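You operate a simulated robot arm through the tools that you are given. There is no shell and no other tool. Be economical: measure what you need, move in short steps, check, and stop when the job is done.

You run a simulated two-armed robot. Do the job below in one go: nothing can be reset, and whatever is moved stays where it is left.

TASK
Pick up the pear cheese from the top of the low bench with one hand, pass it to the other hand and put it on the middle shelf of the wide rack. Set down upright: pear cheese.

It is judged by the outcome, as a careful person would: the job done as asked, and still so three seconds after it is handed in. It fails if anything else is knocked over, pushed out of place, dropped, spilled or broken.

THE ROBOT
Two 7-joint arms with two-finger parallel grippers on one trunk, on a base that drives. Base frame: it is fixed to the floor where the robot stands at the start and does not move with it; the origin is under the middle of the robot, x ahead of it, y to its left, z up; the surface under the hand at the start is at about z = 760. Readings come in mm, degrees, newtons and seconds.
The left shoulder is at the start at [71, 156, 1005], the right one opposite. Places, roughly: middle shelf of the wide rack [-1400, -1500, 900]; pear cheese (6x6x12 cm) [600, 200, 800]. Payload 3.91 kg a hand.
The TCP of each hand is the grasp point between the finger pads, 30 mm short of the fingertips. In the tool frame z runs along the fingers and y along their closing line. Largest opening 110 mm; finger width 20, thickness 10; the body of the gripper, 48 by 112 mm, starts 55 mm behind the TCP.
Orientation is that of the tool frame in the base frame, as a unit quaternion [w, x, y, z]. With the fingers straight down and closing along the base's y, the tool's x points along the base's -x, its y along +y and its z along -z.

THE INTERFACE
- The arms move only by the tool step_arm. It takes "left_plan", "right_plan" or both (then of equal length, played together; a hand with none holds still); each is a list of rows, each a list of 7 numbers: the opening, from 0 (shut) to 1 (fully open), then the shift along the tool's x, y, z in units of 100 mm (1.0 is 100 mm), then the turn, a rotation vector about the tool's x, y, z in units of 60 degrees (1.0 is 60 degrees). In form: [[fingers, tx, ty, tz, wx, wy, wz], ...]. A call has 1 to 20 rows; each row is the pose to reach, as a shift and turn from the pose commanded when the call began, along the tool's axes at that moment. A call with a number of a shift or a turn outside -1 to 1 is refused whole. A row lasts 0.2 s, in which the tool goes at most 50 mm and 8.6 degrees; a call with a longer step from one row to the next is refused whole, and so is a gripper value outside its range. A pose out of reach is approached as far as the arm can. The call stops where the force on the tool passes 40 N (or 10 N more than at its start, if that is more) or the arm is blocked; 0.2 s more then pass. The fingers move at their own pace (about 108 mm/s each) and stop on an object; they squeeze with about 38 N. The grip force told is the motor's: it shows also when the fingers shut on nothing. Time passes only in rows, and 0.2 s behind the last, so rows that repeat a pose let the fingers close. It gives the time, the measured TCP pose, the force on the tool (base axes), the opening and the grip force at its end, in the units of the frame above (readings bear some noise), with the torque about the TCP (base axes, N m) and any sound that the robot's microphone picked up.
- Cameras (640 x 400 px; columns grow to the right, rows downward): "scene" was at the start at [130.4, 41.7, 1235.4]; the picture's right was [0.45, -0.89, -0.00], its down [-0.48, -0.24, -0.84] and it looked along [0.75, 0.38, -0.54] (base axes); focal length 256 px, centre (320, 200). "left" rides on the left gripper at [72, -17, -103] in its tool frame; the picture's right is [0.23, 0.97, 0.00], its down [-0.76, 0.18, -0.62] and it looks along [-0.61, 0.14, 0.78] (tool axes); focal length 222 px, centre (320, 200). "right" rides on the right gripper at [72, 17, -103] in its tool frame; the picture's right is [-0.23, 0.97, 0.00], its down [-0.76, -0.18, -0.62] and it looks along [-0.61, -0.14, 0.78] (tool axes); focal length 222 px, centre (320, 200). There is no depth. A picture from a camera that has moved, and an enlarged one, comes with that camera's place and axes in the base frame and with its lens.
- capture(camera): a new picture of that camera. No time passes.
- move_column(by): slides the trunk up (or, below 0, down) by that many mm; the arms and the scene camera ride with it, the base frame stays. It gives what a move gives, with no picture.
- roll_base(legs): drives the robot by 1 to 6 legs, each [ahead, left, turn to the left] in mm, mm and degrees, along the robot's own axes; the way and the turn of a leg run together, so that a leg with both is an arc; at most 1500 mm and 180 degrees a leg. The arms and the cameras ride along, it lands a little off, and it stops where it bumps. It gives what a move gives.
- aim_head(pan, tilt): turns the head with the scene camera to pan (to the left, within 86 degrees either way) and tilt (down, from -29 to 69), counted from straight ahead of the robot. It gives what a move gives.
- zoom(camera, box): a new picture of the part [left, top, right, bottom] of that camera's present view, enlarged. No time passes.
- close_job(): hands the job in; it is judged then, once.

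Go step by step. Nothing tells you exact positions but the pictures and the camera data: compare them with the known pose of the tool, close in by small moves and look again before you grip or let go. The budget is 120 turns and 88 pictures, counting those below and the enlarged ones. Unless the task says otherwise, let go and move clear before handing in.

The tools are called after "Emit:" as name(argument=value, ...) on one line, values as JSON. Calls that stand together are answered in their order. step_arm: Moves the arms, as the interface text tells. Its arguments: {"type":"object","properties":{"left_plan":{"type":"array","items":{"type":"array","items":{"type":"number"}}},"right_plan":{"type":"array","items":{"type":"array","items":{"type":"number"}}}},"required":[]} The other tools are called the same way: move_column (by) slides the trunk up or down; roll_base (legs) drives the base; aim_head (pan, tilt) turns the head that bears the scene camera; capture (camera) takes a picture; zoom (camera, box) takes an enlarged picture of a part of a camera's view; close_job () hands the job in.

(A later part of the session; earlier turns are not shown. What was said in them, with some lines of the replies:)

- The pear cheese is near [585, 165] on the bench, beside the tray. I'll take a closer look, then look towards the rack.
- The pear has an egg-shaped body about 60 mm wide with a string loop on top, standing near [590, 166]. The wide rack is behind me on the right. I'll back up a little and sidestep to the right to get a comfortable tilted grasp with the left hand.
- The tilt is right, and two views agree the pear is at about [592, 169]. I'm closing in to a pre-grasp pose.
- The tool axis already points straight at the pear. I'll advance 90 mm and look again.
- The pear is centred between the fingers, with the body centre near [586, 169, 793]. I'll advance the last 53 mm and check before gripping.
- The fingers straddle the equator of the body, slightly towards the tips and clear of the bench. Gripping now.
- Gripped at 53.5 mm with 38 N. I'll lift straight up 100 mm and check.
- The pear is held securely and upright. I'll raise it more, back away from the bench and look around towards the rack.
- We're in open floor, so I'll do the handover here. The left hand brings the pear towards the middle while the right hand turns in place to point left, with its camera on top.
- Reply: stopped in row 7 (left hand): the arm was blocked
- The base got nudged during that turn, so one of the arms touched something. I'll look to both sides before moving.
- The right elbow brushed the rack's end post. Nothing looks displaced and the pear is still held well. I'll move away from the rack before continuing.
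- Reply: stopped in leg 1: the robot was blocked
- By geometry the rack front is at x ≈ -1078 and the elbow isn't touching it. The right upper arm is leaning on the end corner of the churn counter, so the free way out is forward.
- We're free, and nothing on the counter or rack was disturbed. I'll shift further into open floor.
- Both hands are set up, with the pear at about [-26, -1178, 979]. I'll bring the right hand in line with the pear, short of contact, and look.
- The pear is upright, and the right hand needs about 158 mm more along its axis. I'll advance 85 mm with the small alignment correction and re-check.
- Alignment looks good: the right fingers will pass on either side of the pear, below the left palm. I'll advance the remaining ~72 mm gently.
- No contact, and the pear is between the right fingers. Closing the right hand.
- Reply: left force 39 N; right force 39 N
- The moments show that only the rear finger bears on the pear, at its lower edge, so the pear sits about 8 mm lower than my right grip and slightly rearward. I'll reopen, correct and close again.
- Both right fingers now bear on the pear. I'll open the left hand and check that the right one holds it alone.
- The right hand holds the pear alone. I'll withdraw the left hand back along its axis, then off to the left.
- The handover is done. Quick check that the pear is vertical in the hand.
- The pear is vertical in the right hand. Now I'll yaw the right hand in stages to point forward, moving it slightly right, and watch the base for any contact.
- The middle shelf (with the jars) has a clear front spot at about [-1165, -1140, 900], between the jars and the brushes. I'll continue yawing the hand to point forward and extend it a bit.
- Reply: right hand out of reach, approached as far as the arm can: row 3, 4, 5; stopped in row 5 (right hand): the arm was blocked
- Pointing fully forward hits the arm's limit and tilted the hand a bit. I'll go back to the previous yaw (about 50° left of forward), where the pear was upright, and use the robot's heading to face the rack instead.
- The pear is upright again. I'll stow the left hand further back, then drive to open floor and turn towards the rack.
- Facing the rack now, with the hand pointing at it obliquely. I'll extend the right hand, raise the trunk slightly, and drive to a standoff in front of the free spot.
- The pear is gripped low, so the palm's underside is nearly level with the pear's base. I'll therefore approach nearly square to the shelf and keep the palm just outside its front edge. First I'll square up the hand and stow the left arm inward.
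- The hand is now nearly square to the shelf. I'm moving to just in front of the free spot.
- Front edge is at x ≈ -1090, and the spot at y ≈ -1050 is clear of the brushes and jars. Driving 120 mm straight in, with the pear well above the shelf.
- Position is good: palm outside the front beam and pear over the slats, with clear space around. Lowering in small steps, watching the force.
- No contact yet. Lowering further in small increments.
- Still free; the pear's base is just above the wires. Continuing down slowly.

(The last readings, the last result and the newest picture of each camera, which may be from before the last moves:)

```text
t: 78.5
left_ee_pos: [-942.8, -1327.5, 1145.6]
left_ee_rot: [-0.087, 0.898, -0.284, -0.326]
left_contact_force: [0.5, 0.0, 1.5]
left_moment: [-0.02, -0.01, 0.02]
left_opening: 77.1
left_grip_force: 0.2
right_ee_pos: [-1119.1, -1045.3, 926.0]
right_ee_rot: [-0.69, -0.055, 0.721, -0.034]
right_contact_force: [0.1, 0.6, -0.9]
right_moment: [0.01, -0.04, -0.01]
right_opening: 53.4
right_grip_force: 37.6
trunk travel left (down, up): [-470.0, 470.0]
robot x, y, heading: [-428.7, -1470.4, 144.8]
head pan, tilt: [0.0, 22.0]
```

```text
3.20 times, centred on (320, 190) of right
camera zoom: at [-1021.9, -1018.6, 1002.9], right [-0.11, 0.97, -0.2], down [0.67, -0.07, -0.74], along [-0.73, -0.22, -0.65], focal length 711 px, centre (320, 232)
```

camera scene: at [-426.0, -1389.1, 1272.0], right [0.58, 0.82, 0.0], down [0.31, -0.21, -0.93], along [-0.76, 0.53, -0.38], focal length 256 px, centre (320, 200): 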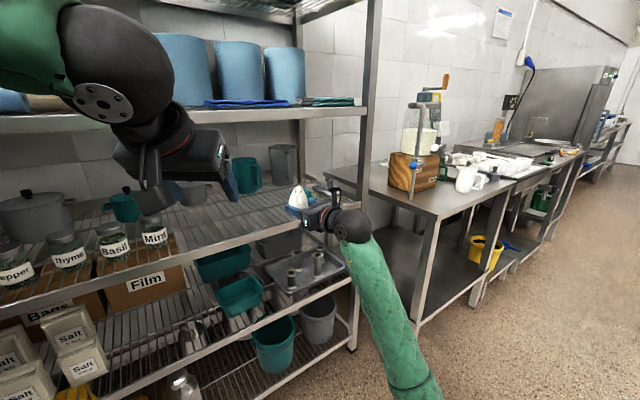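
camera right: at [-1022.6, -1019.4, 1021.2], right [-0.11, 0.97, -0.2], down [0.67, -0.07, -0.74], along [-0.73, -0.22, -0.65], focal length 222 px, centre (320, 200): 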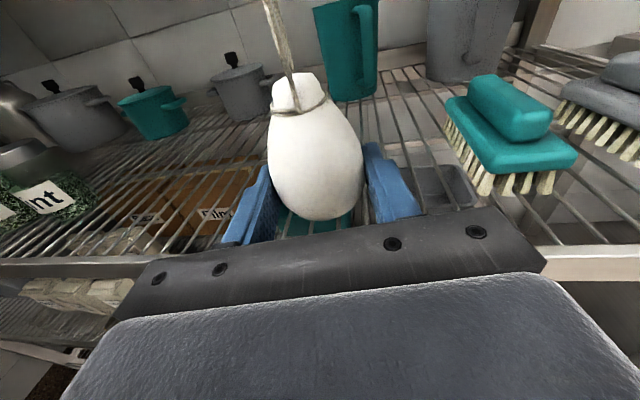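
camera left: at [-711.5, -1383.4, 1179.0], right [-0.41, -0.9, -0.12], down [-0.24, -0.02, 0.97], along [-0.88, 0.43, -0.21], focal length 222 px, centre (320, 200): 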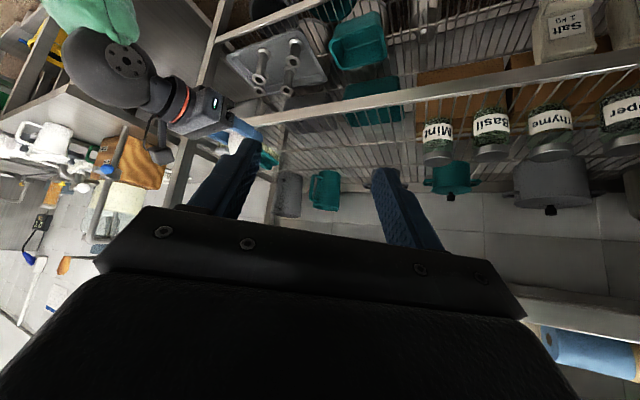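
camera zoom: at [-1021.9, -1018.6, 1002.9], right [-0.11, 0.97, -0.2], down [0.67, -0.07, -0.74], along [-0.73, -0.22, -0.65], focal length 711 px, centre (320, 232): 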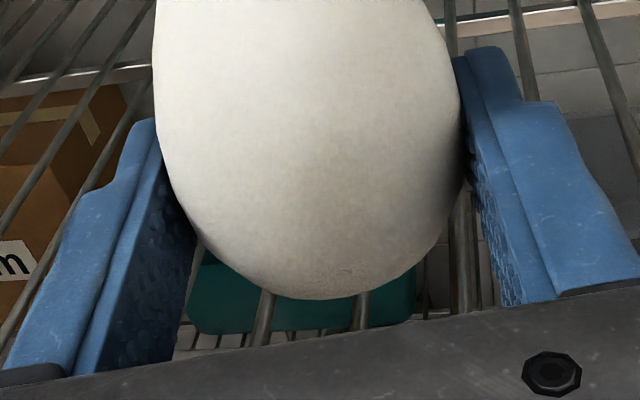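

Still free. Continuing.

Emit:
step_arm(right_plan=[[0.2, -0.03, 0, 0, 0, 0, 0], [0.2, -0.06, 0, 0, 0, 0, 0], [0.2, -0.06, 0, 0, 0, 0, 0]])

Emit:
step_arm(right_plan=[[0.2, -0.02, 0, 0, 0, 0, 0], [0.2, -0.04, 0, 0, 0, 0, 0], [0.2, -0.04, 0, 0, 0, 0, 0]])

Emit:
capture(camera="right")

Emit:
zoom(camera="scene", box=[240, 180, 352, 250])

```text
t: 79.3
left_ee_pos: [-942.7, -1324.9, 1145.1]
left_ee_rot: [-0.087, 0.898, -0.283, -0.326]
left_contact_force: [-0.2, 0.1, -0.9]
left_moment: [-0.06, 0.0, 0.02]
left_opening: 77.0
left_grip_force: 0.0
right_ee_pos: [-1117.8, -1044.7, 918.6]
right_ee_rot: [-0.69, -0.054, 0.721, -0.033]
right_contact_force: [0.2, -0.1, -1.8]
right_moment: [0.05, -0.01, 0.01]
right_opening: 53.5
right_grip_force: 37.7
trunk travel left (down, up): [-470.0, 470.0]
robot x, y, heading: [-426.8, -1468.4, 144.9]
head pan, tilt: [0.0, 22.0]
```

```text
t: 80.1
left_ee_pos: [-942.9, -1326.5, 1145.1]
left_ee_rot: [-0.087, 0.897, -0.283, -0.327]
left_contact_force: [-0.2, -0.3, -0.1]
left_moment: [-0.02, -0.01, -0.01]
left_opening: 77.0
left_grip_force: 0.1
right_ee_pos: [-1118.7, -1045.7, 915.0]
right_ee_rot: [-0.69, -0.054, 0.721, -0.034]
right_contact_force: [-0.4, 0.1, -1.1]
right_moment: [-0.02, -0.02, 0.02]
right_opening: 53.4
right_grip_force: 37.6
trunk travel left (down, up): [-470.0, 470.0]
robot x, y, heading: [-429.0, -1470.1, 145.1]
head pan, tilt: [0.0, 22.0]
```

```text
27 pictures are left
camera right: at [-1021.0, -1018.5, 992.9], right [-0.11, 0.97, -0.2], down [0.67, -0.07, -0.74], along [-0.73, -0.22, -0.65], focal length 222 px, centre (320, 200)
```

right: 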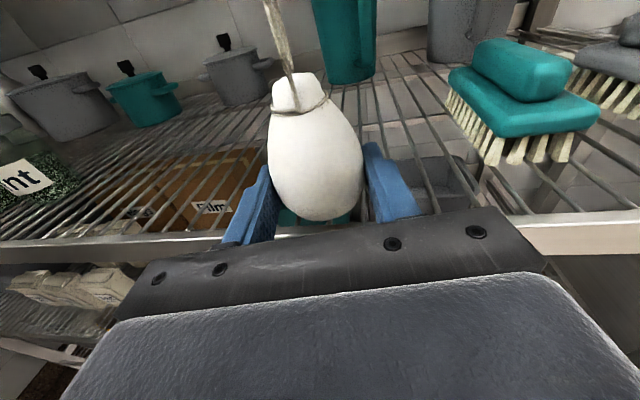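

```text
5.71 times, centred on (296, 215) of scene
camera zoom: at [-545.5, -1387.3, 1272.1], right [0.58, 0.82, 0.0], down [0.31, -0.22, -0.93], along [-0.76, 0.53, -0.38], focal length 1465 px, centre (457, 114)
```

zoom: 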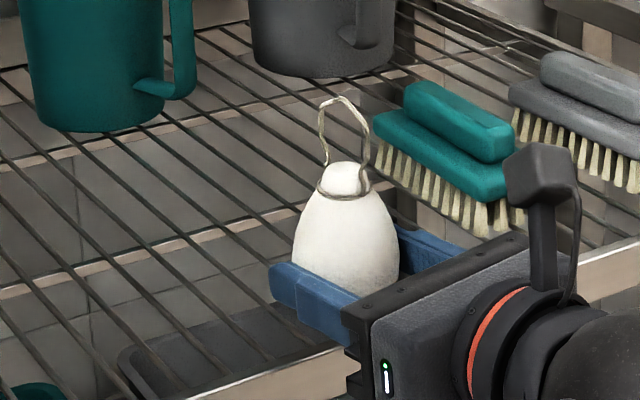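

I re-triangulated the front beam across these views. The shelf is lower (z ≈ 882) and its edge further in (x ≈ -1108) than I first took it, so the pear would sit too near the edge. Measuring the beam more precisely.

Emit:
zoom(camera="right", box=[480, 180, 640, 280])

Emit:
zoom(camera="left", box=[140, 40, 300, 200])

```text
4.00 times, centred on (560, 230) of right
camera zoom: at [-1021.0, -1018.5, 992.9], right [-0.11, 0.97, -0.2], down [0.67, -0.07, -0.74], along [-0.73, -0.22, -0.65], focal length 888 px, centre (-640, 80)
```

zoom: 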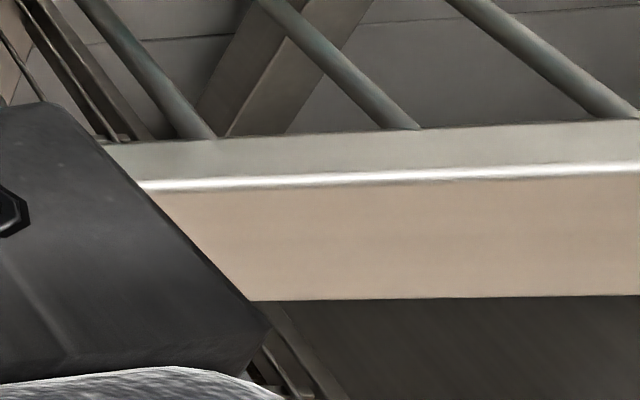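

```text
2.50 times, centred on (220, 120) of left
camera zoom: at [-831.2, -1381.8, 1179.3], right [-0.41, -0.91, -0.12], down [-0.24, -0.02, 0.97], along [-0.88, 0.42, -0.21], focal length 555 px, centre (570, 400)
```

zoom: 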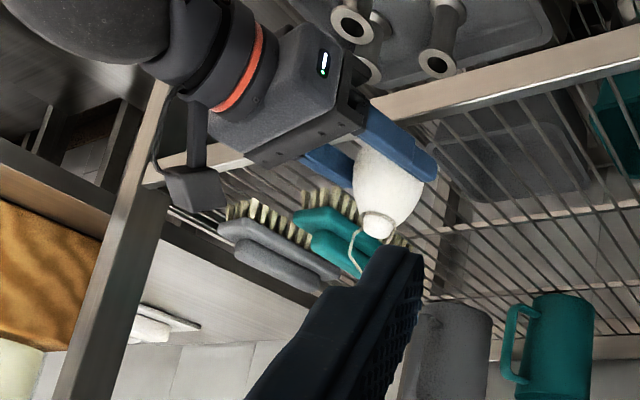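

I'll raise slightly and go 30 mm deeper. The palm should still stay outside the beam.

Emit:
step_arm(right_plan=[[0.2, 0.1, 0, 0, 0, 0, 0], [0.2, 0.1, 0, 0.15, 0, 0, 0], [0.2, 0.1, 0, 0.3, 0, 0, 0], [0.2, 0.1, 0, 0.3, 0, 0, 0]])

Emit:
zoom(camera="scene", box=[230, 180, 342, 250])

Emit:
zoom(camera="left", box=[200, 60, 300, 160])

```text
t: 81.1
left_ee_pos: [-942.5, -1326.1, 1146.0]
left_ee_rot: [-0.087, 0.898, -0.283, -0.326]
left_contact_force: [0.3, 0.0, -0.3]
left_moment: [0.0, 0.04, 0.01]
left_opening: 77.0
left_grip_force: 0.1
right_ee_pos: [-1148.5, -1048.0, 923.9]
right_ee_rot: [-0.69, -0.055, 0.721, -0.034]
right_contact_force: [0.1, 0.0, -0.3]
right_moment: [0.02, 0.0, 0.02]
right_opening: 53.6
right_grip_force: 38.1
trunk travel left (down, up): [-470.0, 470.0]
robot x, y, heading: [-426.8, -1470.4, 145.0]
head pan, tilt: [0.0, 22.0]
```

```text
5.71 times, centred on (286, 215) of scene
camera zoom: at [-545.5, -1387.2, 1272.1], right [0.58, 0.82, 0.0], down [0.31, -0.22, -0.93], along [-0.76, 0.53, -0.38], focal length 1465 px, centre (514, 114)
```

zoom: 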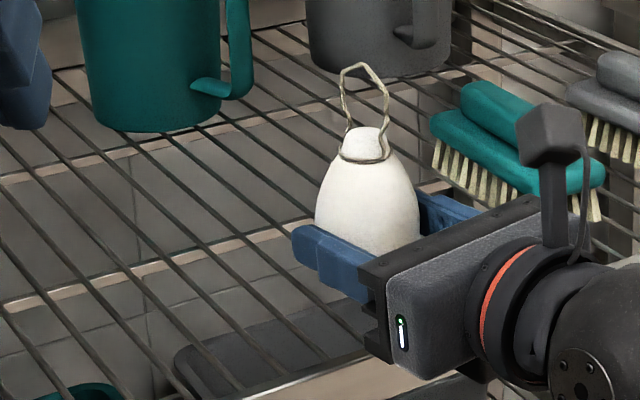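

```text
4.00 times, centred on (250, 110) of left
camera zoom: at [-831.2, -1381.7, 1179.3], right [-0.41, -0.91, -0.12], down [-0.24, -0.02, 0.97], along [-0.88, 0.42, -0.21], focal length 888 px, centre (600, 560)
```

zoom: 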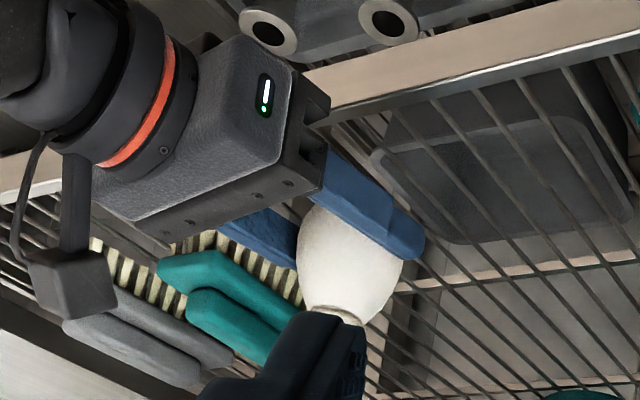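

Lowering again in small increments.

Emit:
step_arm(right_plan=[[0.2, -0.05, 0, 0, 0, 0, 0], [0.2, -0.1, 0, 0, 0, 0, 0], [0.2, -0.1, 0, 0, 0, 0, 0]])

Emit:
step_arm(right_plan=[[0.2, -0.02, 0, 0, 0, 0, 0], [0.2, -0.04, 0, 0, 0, 0, 0], [0.2, -0.04, 0, 0, 0, 0, 0]])

Emit:
step_arm(right_plan=[[0.2, -0.02, 0, 0, 0, 0, 0], [0.2, -0.04, 0, 0, 0, 0, 0], [0.2, -0.04, 0, 0, 0, 0, 0]])

Emit:
zoom(camera="left", box=[200, 60, 300, 160])

```text
t: 81.9
left_ee_pos: [-941.9, -1326.4, 1146.5]
left_ee_rot: [-0.088, 0.898, -0.284, -0.326]
left_contact_force: [-0.6, -0.3, 0.3]
left_moment: [0.03, -0.01, 0.0]
left_opening: 77.0
left_grip_force: 0.1
right_ee_pos: [-1148.2, -1049.6, 913.2]
right_ee_rot: [-0.69, -0.054, 0.721, -0.034]
right_contact_force: [-0.8, 0.2, -0.9]
right_moment: [0.01, -0.01, -0.03]
right_opening: 53.5
right_grip_force: 37.8
trunk travel left (down, up): [-470.0, 470.0]
robot x, y, heading: [-428.1, -1470.5, 145.2]
head pan, tilt: [0.0, 22.0]
```

```text
t: 82.7
left_ee_pos: [-942.1, -1326.6, 1146.4]
left_ee_rot: [-0.087, 0.898, -0.283, -0.326]
left_contact_force: [-0.4, -0.2, -1.2]
left_moment: [0.0, -0.01, 0.02]
left_opening: 76.9
left_grip_force: 0.0
right_ee_pos: [-1148.0, -1047.9, 911.3]
right_ee_rot: [-0.69, -0.055, 0.721, -0.034]
right_contact_force: [-0.3, -0.6, -0.9]
right_moment: [0.0, -0.01, -0.02]
right_opening: 53.5
right_grip_force: 37.6
trunk travel left (down, up): [-470.0, 470.0]
robot x, y, heading: [-425.7, -1467.7, 145.0]
head pan, tilt: [0.0, 22.0]
```

```text
t: 83.5
left_ee_pos: [-942.6, -1326.1, 1146.6]
left_ee_rot: [-0.087, 0.898, -0.284, -0.326]
left_contact_force: [0.5, -0.7, -0.8]
left_moment: [0.01, 0.0, -0.03]
left_opening: 77.5
left_grip_force: 0.0
right_ee_pos: [-1149.1, -1047.9, 906.5]
right_ee_rot: [-0.69, -0.054, 0.721, -0.033]
right_contact_force: [0.4, -0.6, -0.4]
right_moment: [-0.01, 0.0, -0.03]
right_opening: 53.5
right_grip_force: 37.9
trunk travel left (down, up): [-470.0, 470.0]
robot x, y, heading: [-427.2, -1474.5, 144.8]
head pan, tilt: [0.0, 22.0]
```

```text
4.00 times, centred on (250, 110) of left
camera zoom: at [-831.2, -1381.8, 1179.3], right [-0.41, -0.91, -0.12], down [-0.24, -0.02, 0.97], along [-0.88, 0.42, -0.21], focal length 888 px, centre (600, 560)
```

zoom: 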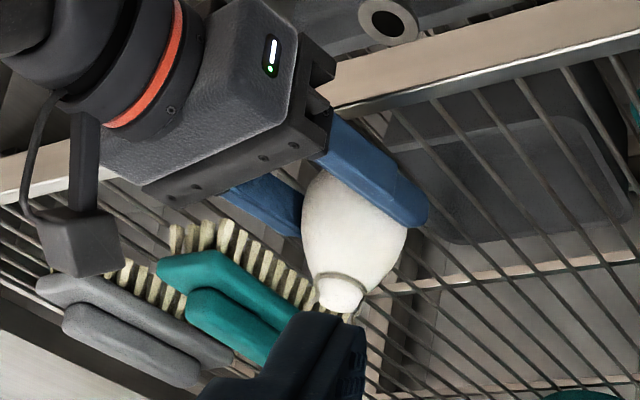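

Still free, and the palm is outside the beam. Continuing.

Emit:
step_arm(right_plan=[[0.2, -0.02, 0, 0, 0, 0, 0], [0.2, -0.04, 0, 0, 0, 0, 0], [0.2, -0.04, 0, 0, 0, 0, 0]])

Emit:
step_arm(right_plan=[[0.2, -0.02, 0, 0, 0, 0, 0], [0.2, -0.03, 0, 0, 0, 0, 0], [0.2, -0.03, 0, 0, 0, 0, 0]])

Emit:
zoom(camera="right", box=[200, 120, 440, 270])

```text
t: 84.3
left_ee_pos: [-942.2, -1326.0, 1145.8]
left_ee_rot: [-0.088, 0.898, -0.283, -0.326]
left_contact_force: [-0.1, 0.1, -0.5]
left_moment: [-0.01, 0.04, 0.05]
left_opening: 77.1
left_grip_force: 0.1
right_ee_pos: [-1147.0, -1048.2, 902.4]
right_ee_rot: [-0.69, -0.054, 0.721, -0.034]
right_contact_force: [0.5, -0.4, -0.6]
right_moment: [0.02, 0.03, 0.0]
right_opening: 53.4
right_grip_force: 37.6
trunk travel left (down, up): [-470.0, 470.0]
robot x, y, heading: [-425.3, -1470.9, 145.1]
head pan, tilt: [0.0, 22.0]
```

```text
t: 85.1
left_ee_pos: [-941.6, -1327.2, 1146.7]
left_ee_rot: [-0.087, 0.897, -0.283, -0.327]
left_contact_force: [0.6, 0.4, -0.8]
left_moment: [0.02, -0.01, 0.01]
left_opening: 77.1
left_grip_force: 0.1
right_ee_pos: [-1147.3, -1048.1, 901.3]
right_ee_rot: [-0.691, -0.054, 0.72, -0.033]
right_contact_force: [-7.1, 6.1, 21.0]
right_moment: [0.05, 0.14, -0.02]
right_opening: 53.5
right_grip_force: 37.6
trunk travel left (down, up): [-470.0, 470.0]
robot x, y, heading: [-430.3, -1473.0, 144.7]
head pan, tilt: [0.0, 22.0]
```

```text
2.67 times, centred on (320, 195) of right
camera zoom: at [-1049.4, -1021.9, 978.7], right [-0.11, 0.97, -0.2], down [0.67, -0.07, -0.74], along [-0.73, -0.22, -0.64], focal length 592 px, centre (320, 213)
```

zoom: 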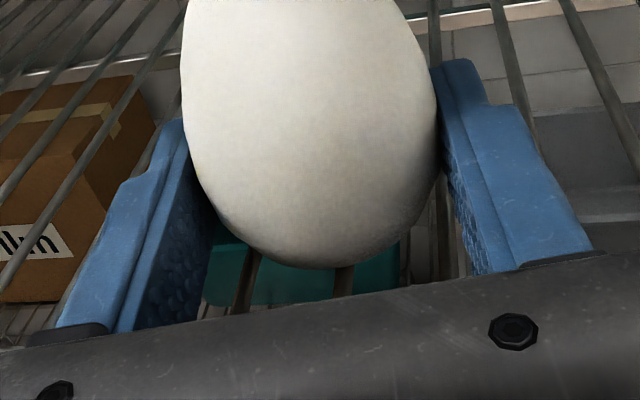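

The pear is on the wires: 21 N straight up under the TCP with no palm moment. I'll ease off 1 mm and open the fingers gently.

Emit:
step_arm(right_plan=[[0.2, 0.01, 0, 0, 0, 0, 0], [0.2, 0.01, 0, 0, 0, 0, 0], [0.5, 0.01, 0, 0, 0, 0, 0], [0.53, 0.01, 0, 0, 0, 0, 0], [0.56, 0.01, 0, 0, 0, 0, 0], [0.56, 0.01, 0, 0, 0, 0, 0]])

Emit:
capture(camera="right")

Emit:
zoom(camera="scene", box=[230, 180, 342, 250])

```text
t: 86.5
left_ee_pos: [-941.0, -1326.9, 1146.1]
left_ee_rot: [-0.087, 0.898, -0.284, -0.325]
left_contact_force: [0.1, -0.3, 0.2]
left_moment: [0.02, -0.02, -0.01]
left_opening: 77.1
left_grip_force: 0.0
right_ee_pos: [-1147.1, -1048.6, 898.9]
right_ee_rot: [-0.69, -0.055, 0.721, -0.035]
right_contact_force: [0.0, -0.4, -0.2]
right_moment: [-0.01, 0.03, 0.01]
right_opening: 61.5
right_grip_force: 0.1
trunk travel left (down, up): [-470.0, 470.0]
robot x, y, heading: [-425.8, -1469.2, 144.9]
head pan, tilt: [0.0, 22.0]
```

```text
19 pictures are left
camera right: at [-1050.4, -1021.7, 977.1], right [-0.11, 0.97, -0.2], down [0.67, -0.07, -0.74], along [-0.73, -0.22, -0.65], focal length 222 px, centre (320, 200)
```

right: 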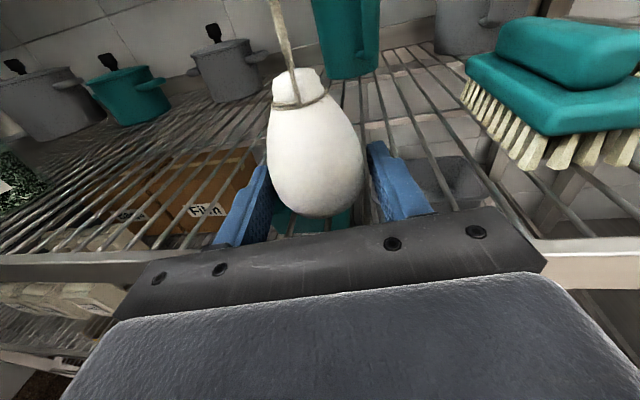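

```text
5.71 times, centred on (286, 215) of scene
camera zoom: at [-545.5, -1387.3, 1272.1], right [0.58, 0.82, 0.0], down [0.31, -0.22, -0.93], along [-0.76, 0.53, -0.38], focal length 1465 px, centre (514, 114)
```

zoom: 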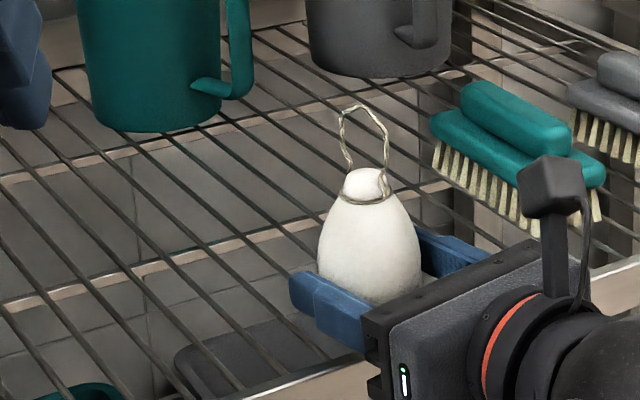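

The pear stands on its own, upright. Opening a little more and withdrawing straight back.

Emit:
step_arm(right_plan=[[0.66, 0, 0, 0, 0, 0, 0], [0.66, 0, 0, 0, 0, 0, 0], [0.66, 0, 0, -0.1, 0, 0, 0], [0.66, 0, 0, -0.3, 0, 0, 0], [0.66, 0, 0, -0.5, 0, 0, 0], [0.66, 0, 0, -0.75, 0, 0, 0], [0.66, 0, 0, -1.0, 0, 0, 0]])

Emit:
capture(camera="right")

Emit:
zoom(camera="scene", box=[230, 170, 358, 250])

```text
t: 88.1
left_ee_pos: [-942.5, -1326.1, 1147.0]
left_ee_rot: [-0.088, 0.898, -0.283, -0.326]
left_contact_force: [-0.1, -0.3, -0.1]
left_moment: [0.01, -0.02, 0.01]
left_opening: 77.1
left_grip_force: 0.1
right_ee_pos: [-1049.6, -1036.1, 903.6]
right_ee_rot: [-0.69, -0.054, 0.721, -0.034]
right_contact_force: [0.1, 0.0, 0.4]
right_moment: [0.01, 0.01, 0.02]
right_opening: 72.3
right_grip_force: 0.1
trunk travel left (down, up): [-470.0, 470.0]
robot x, y, heading: [-428.5, -1464.7, 144.9]
head pan, tilt: [0.0, 22.0]
```

```text
17 pictures are left
camera right: at [-951.8, -1008.9, 981.6], right [-0.11, 0.97, -0.2], down [0.67, -0.07, -0.74], along [-0.73, -0.22, -0.65], focal length 222 px, centre (320, 200)
```

right: 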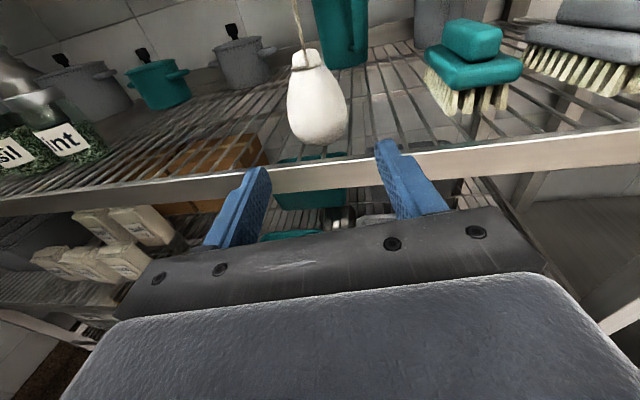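

```text
5.00 times, centred on (294, 210) of scene
camera zoom: at [-545.2, -1387.3, 1272.2], right [0.58, 0.82, 0.0], down [0.31, -0.22, -0.93], along [-0.76, 0.53, -0.37], focal length 1282 px, centre (450, 150)
```

zoom: 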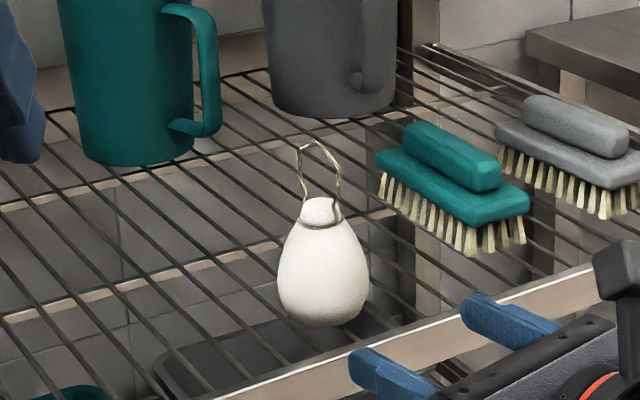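

The pear stands upright on the middle shelf and the hand is clear. I'll back off and take a last look.

Emit:
roll_base(legs=[[-122, -87, 0]])

Emit:
capture(camera="scene")

```text
t: 89.5
left_ee_pos: [-790.7, -1325.0, 1148.0]
left_ee_rot: [-0.087, 0.898, -0.282, -0.327]
left_contact_force: [0.2, 0.3, -0.2]
left_moment: [-0.02, 0.02, -0.03]
left_opening: 76.7
left_grip_force: 0.1
right_ee_pos: [-898.9, -1036.2, 905.8]
right_ee_rot: [-0.691, -0.056, 0.72, -0.035]
right_contact_force: [-0.2, 0.1, 0.5]
right_moment: [-0.04, -0.06, 0.0]
right_opening: 72.6
right_grip_force: 0.0
trunk travel left (down, up): [-470.0, 470.0]
robot x, y, heading: [-278.7, -1467.3, 145.0]
head pan, tilt: [0.0, 22.0]
```

```text
15 pictures are left
camera scene: at [-393.7, -1386.2, 1272.4], right [0.57, 0.82, 0.0], down [0.31, -0.22, -0.93], along [-0.76, 0.53, -0.37], focal length 256 px, centre (320, 200)
```

scene: 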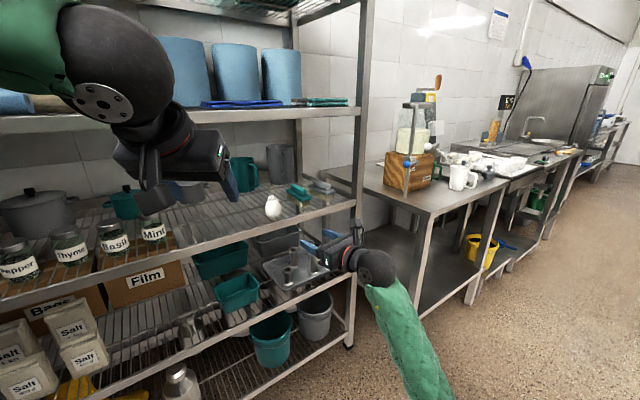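

The pear cheese stands upright on the middle shelf, and nothing else in view looks disturbed. Handing in.

Emit:
close_job()

```text
The job is handed in.
```

The pear cheese is standing upright on the middle shelf of the wide rack. I picked it up with the left hand, passed it to the right, and both hands are now clear.

During an early arm turn, the right arm pressed against what I took to be the corner of the churn counter. It pushed the base about 10 cm off its spot. I drove clear of it. In the pictures afterwards nothing on the counter or rack looked moved or knocked over.
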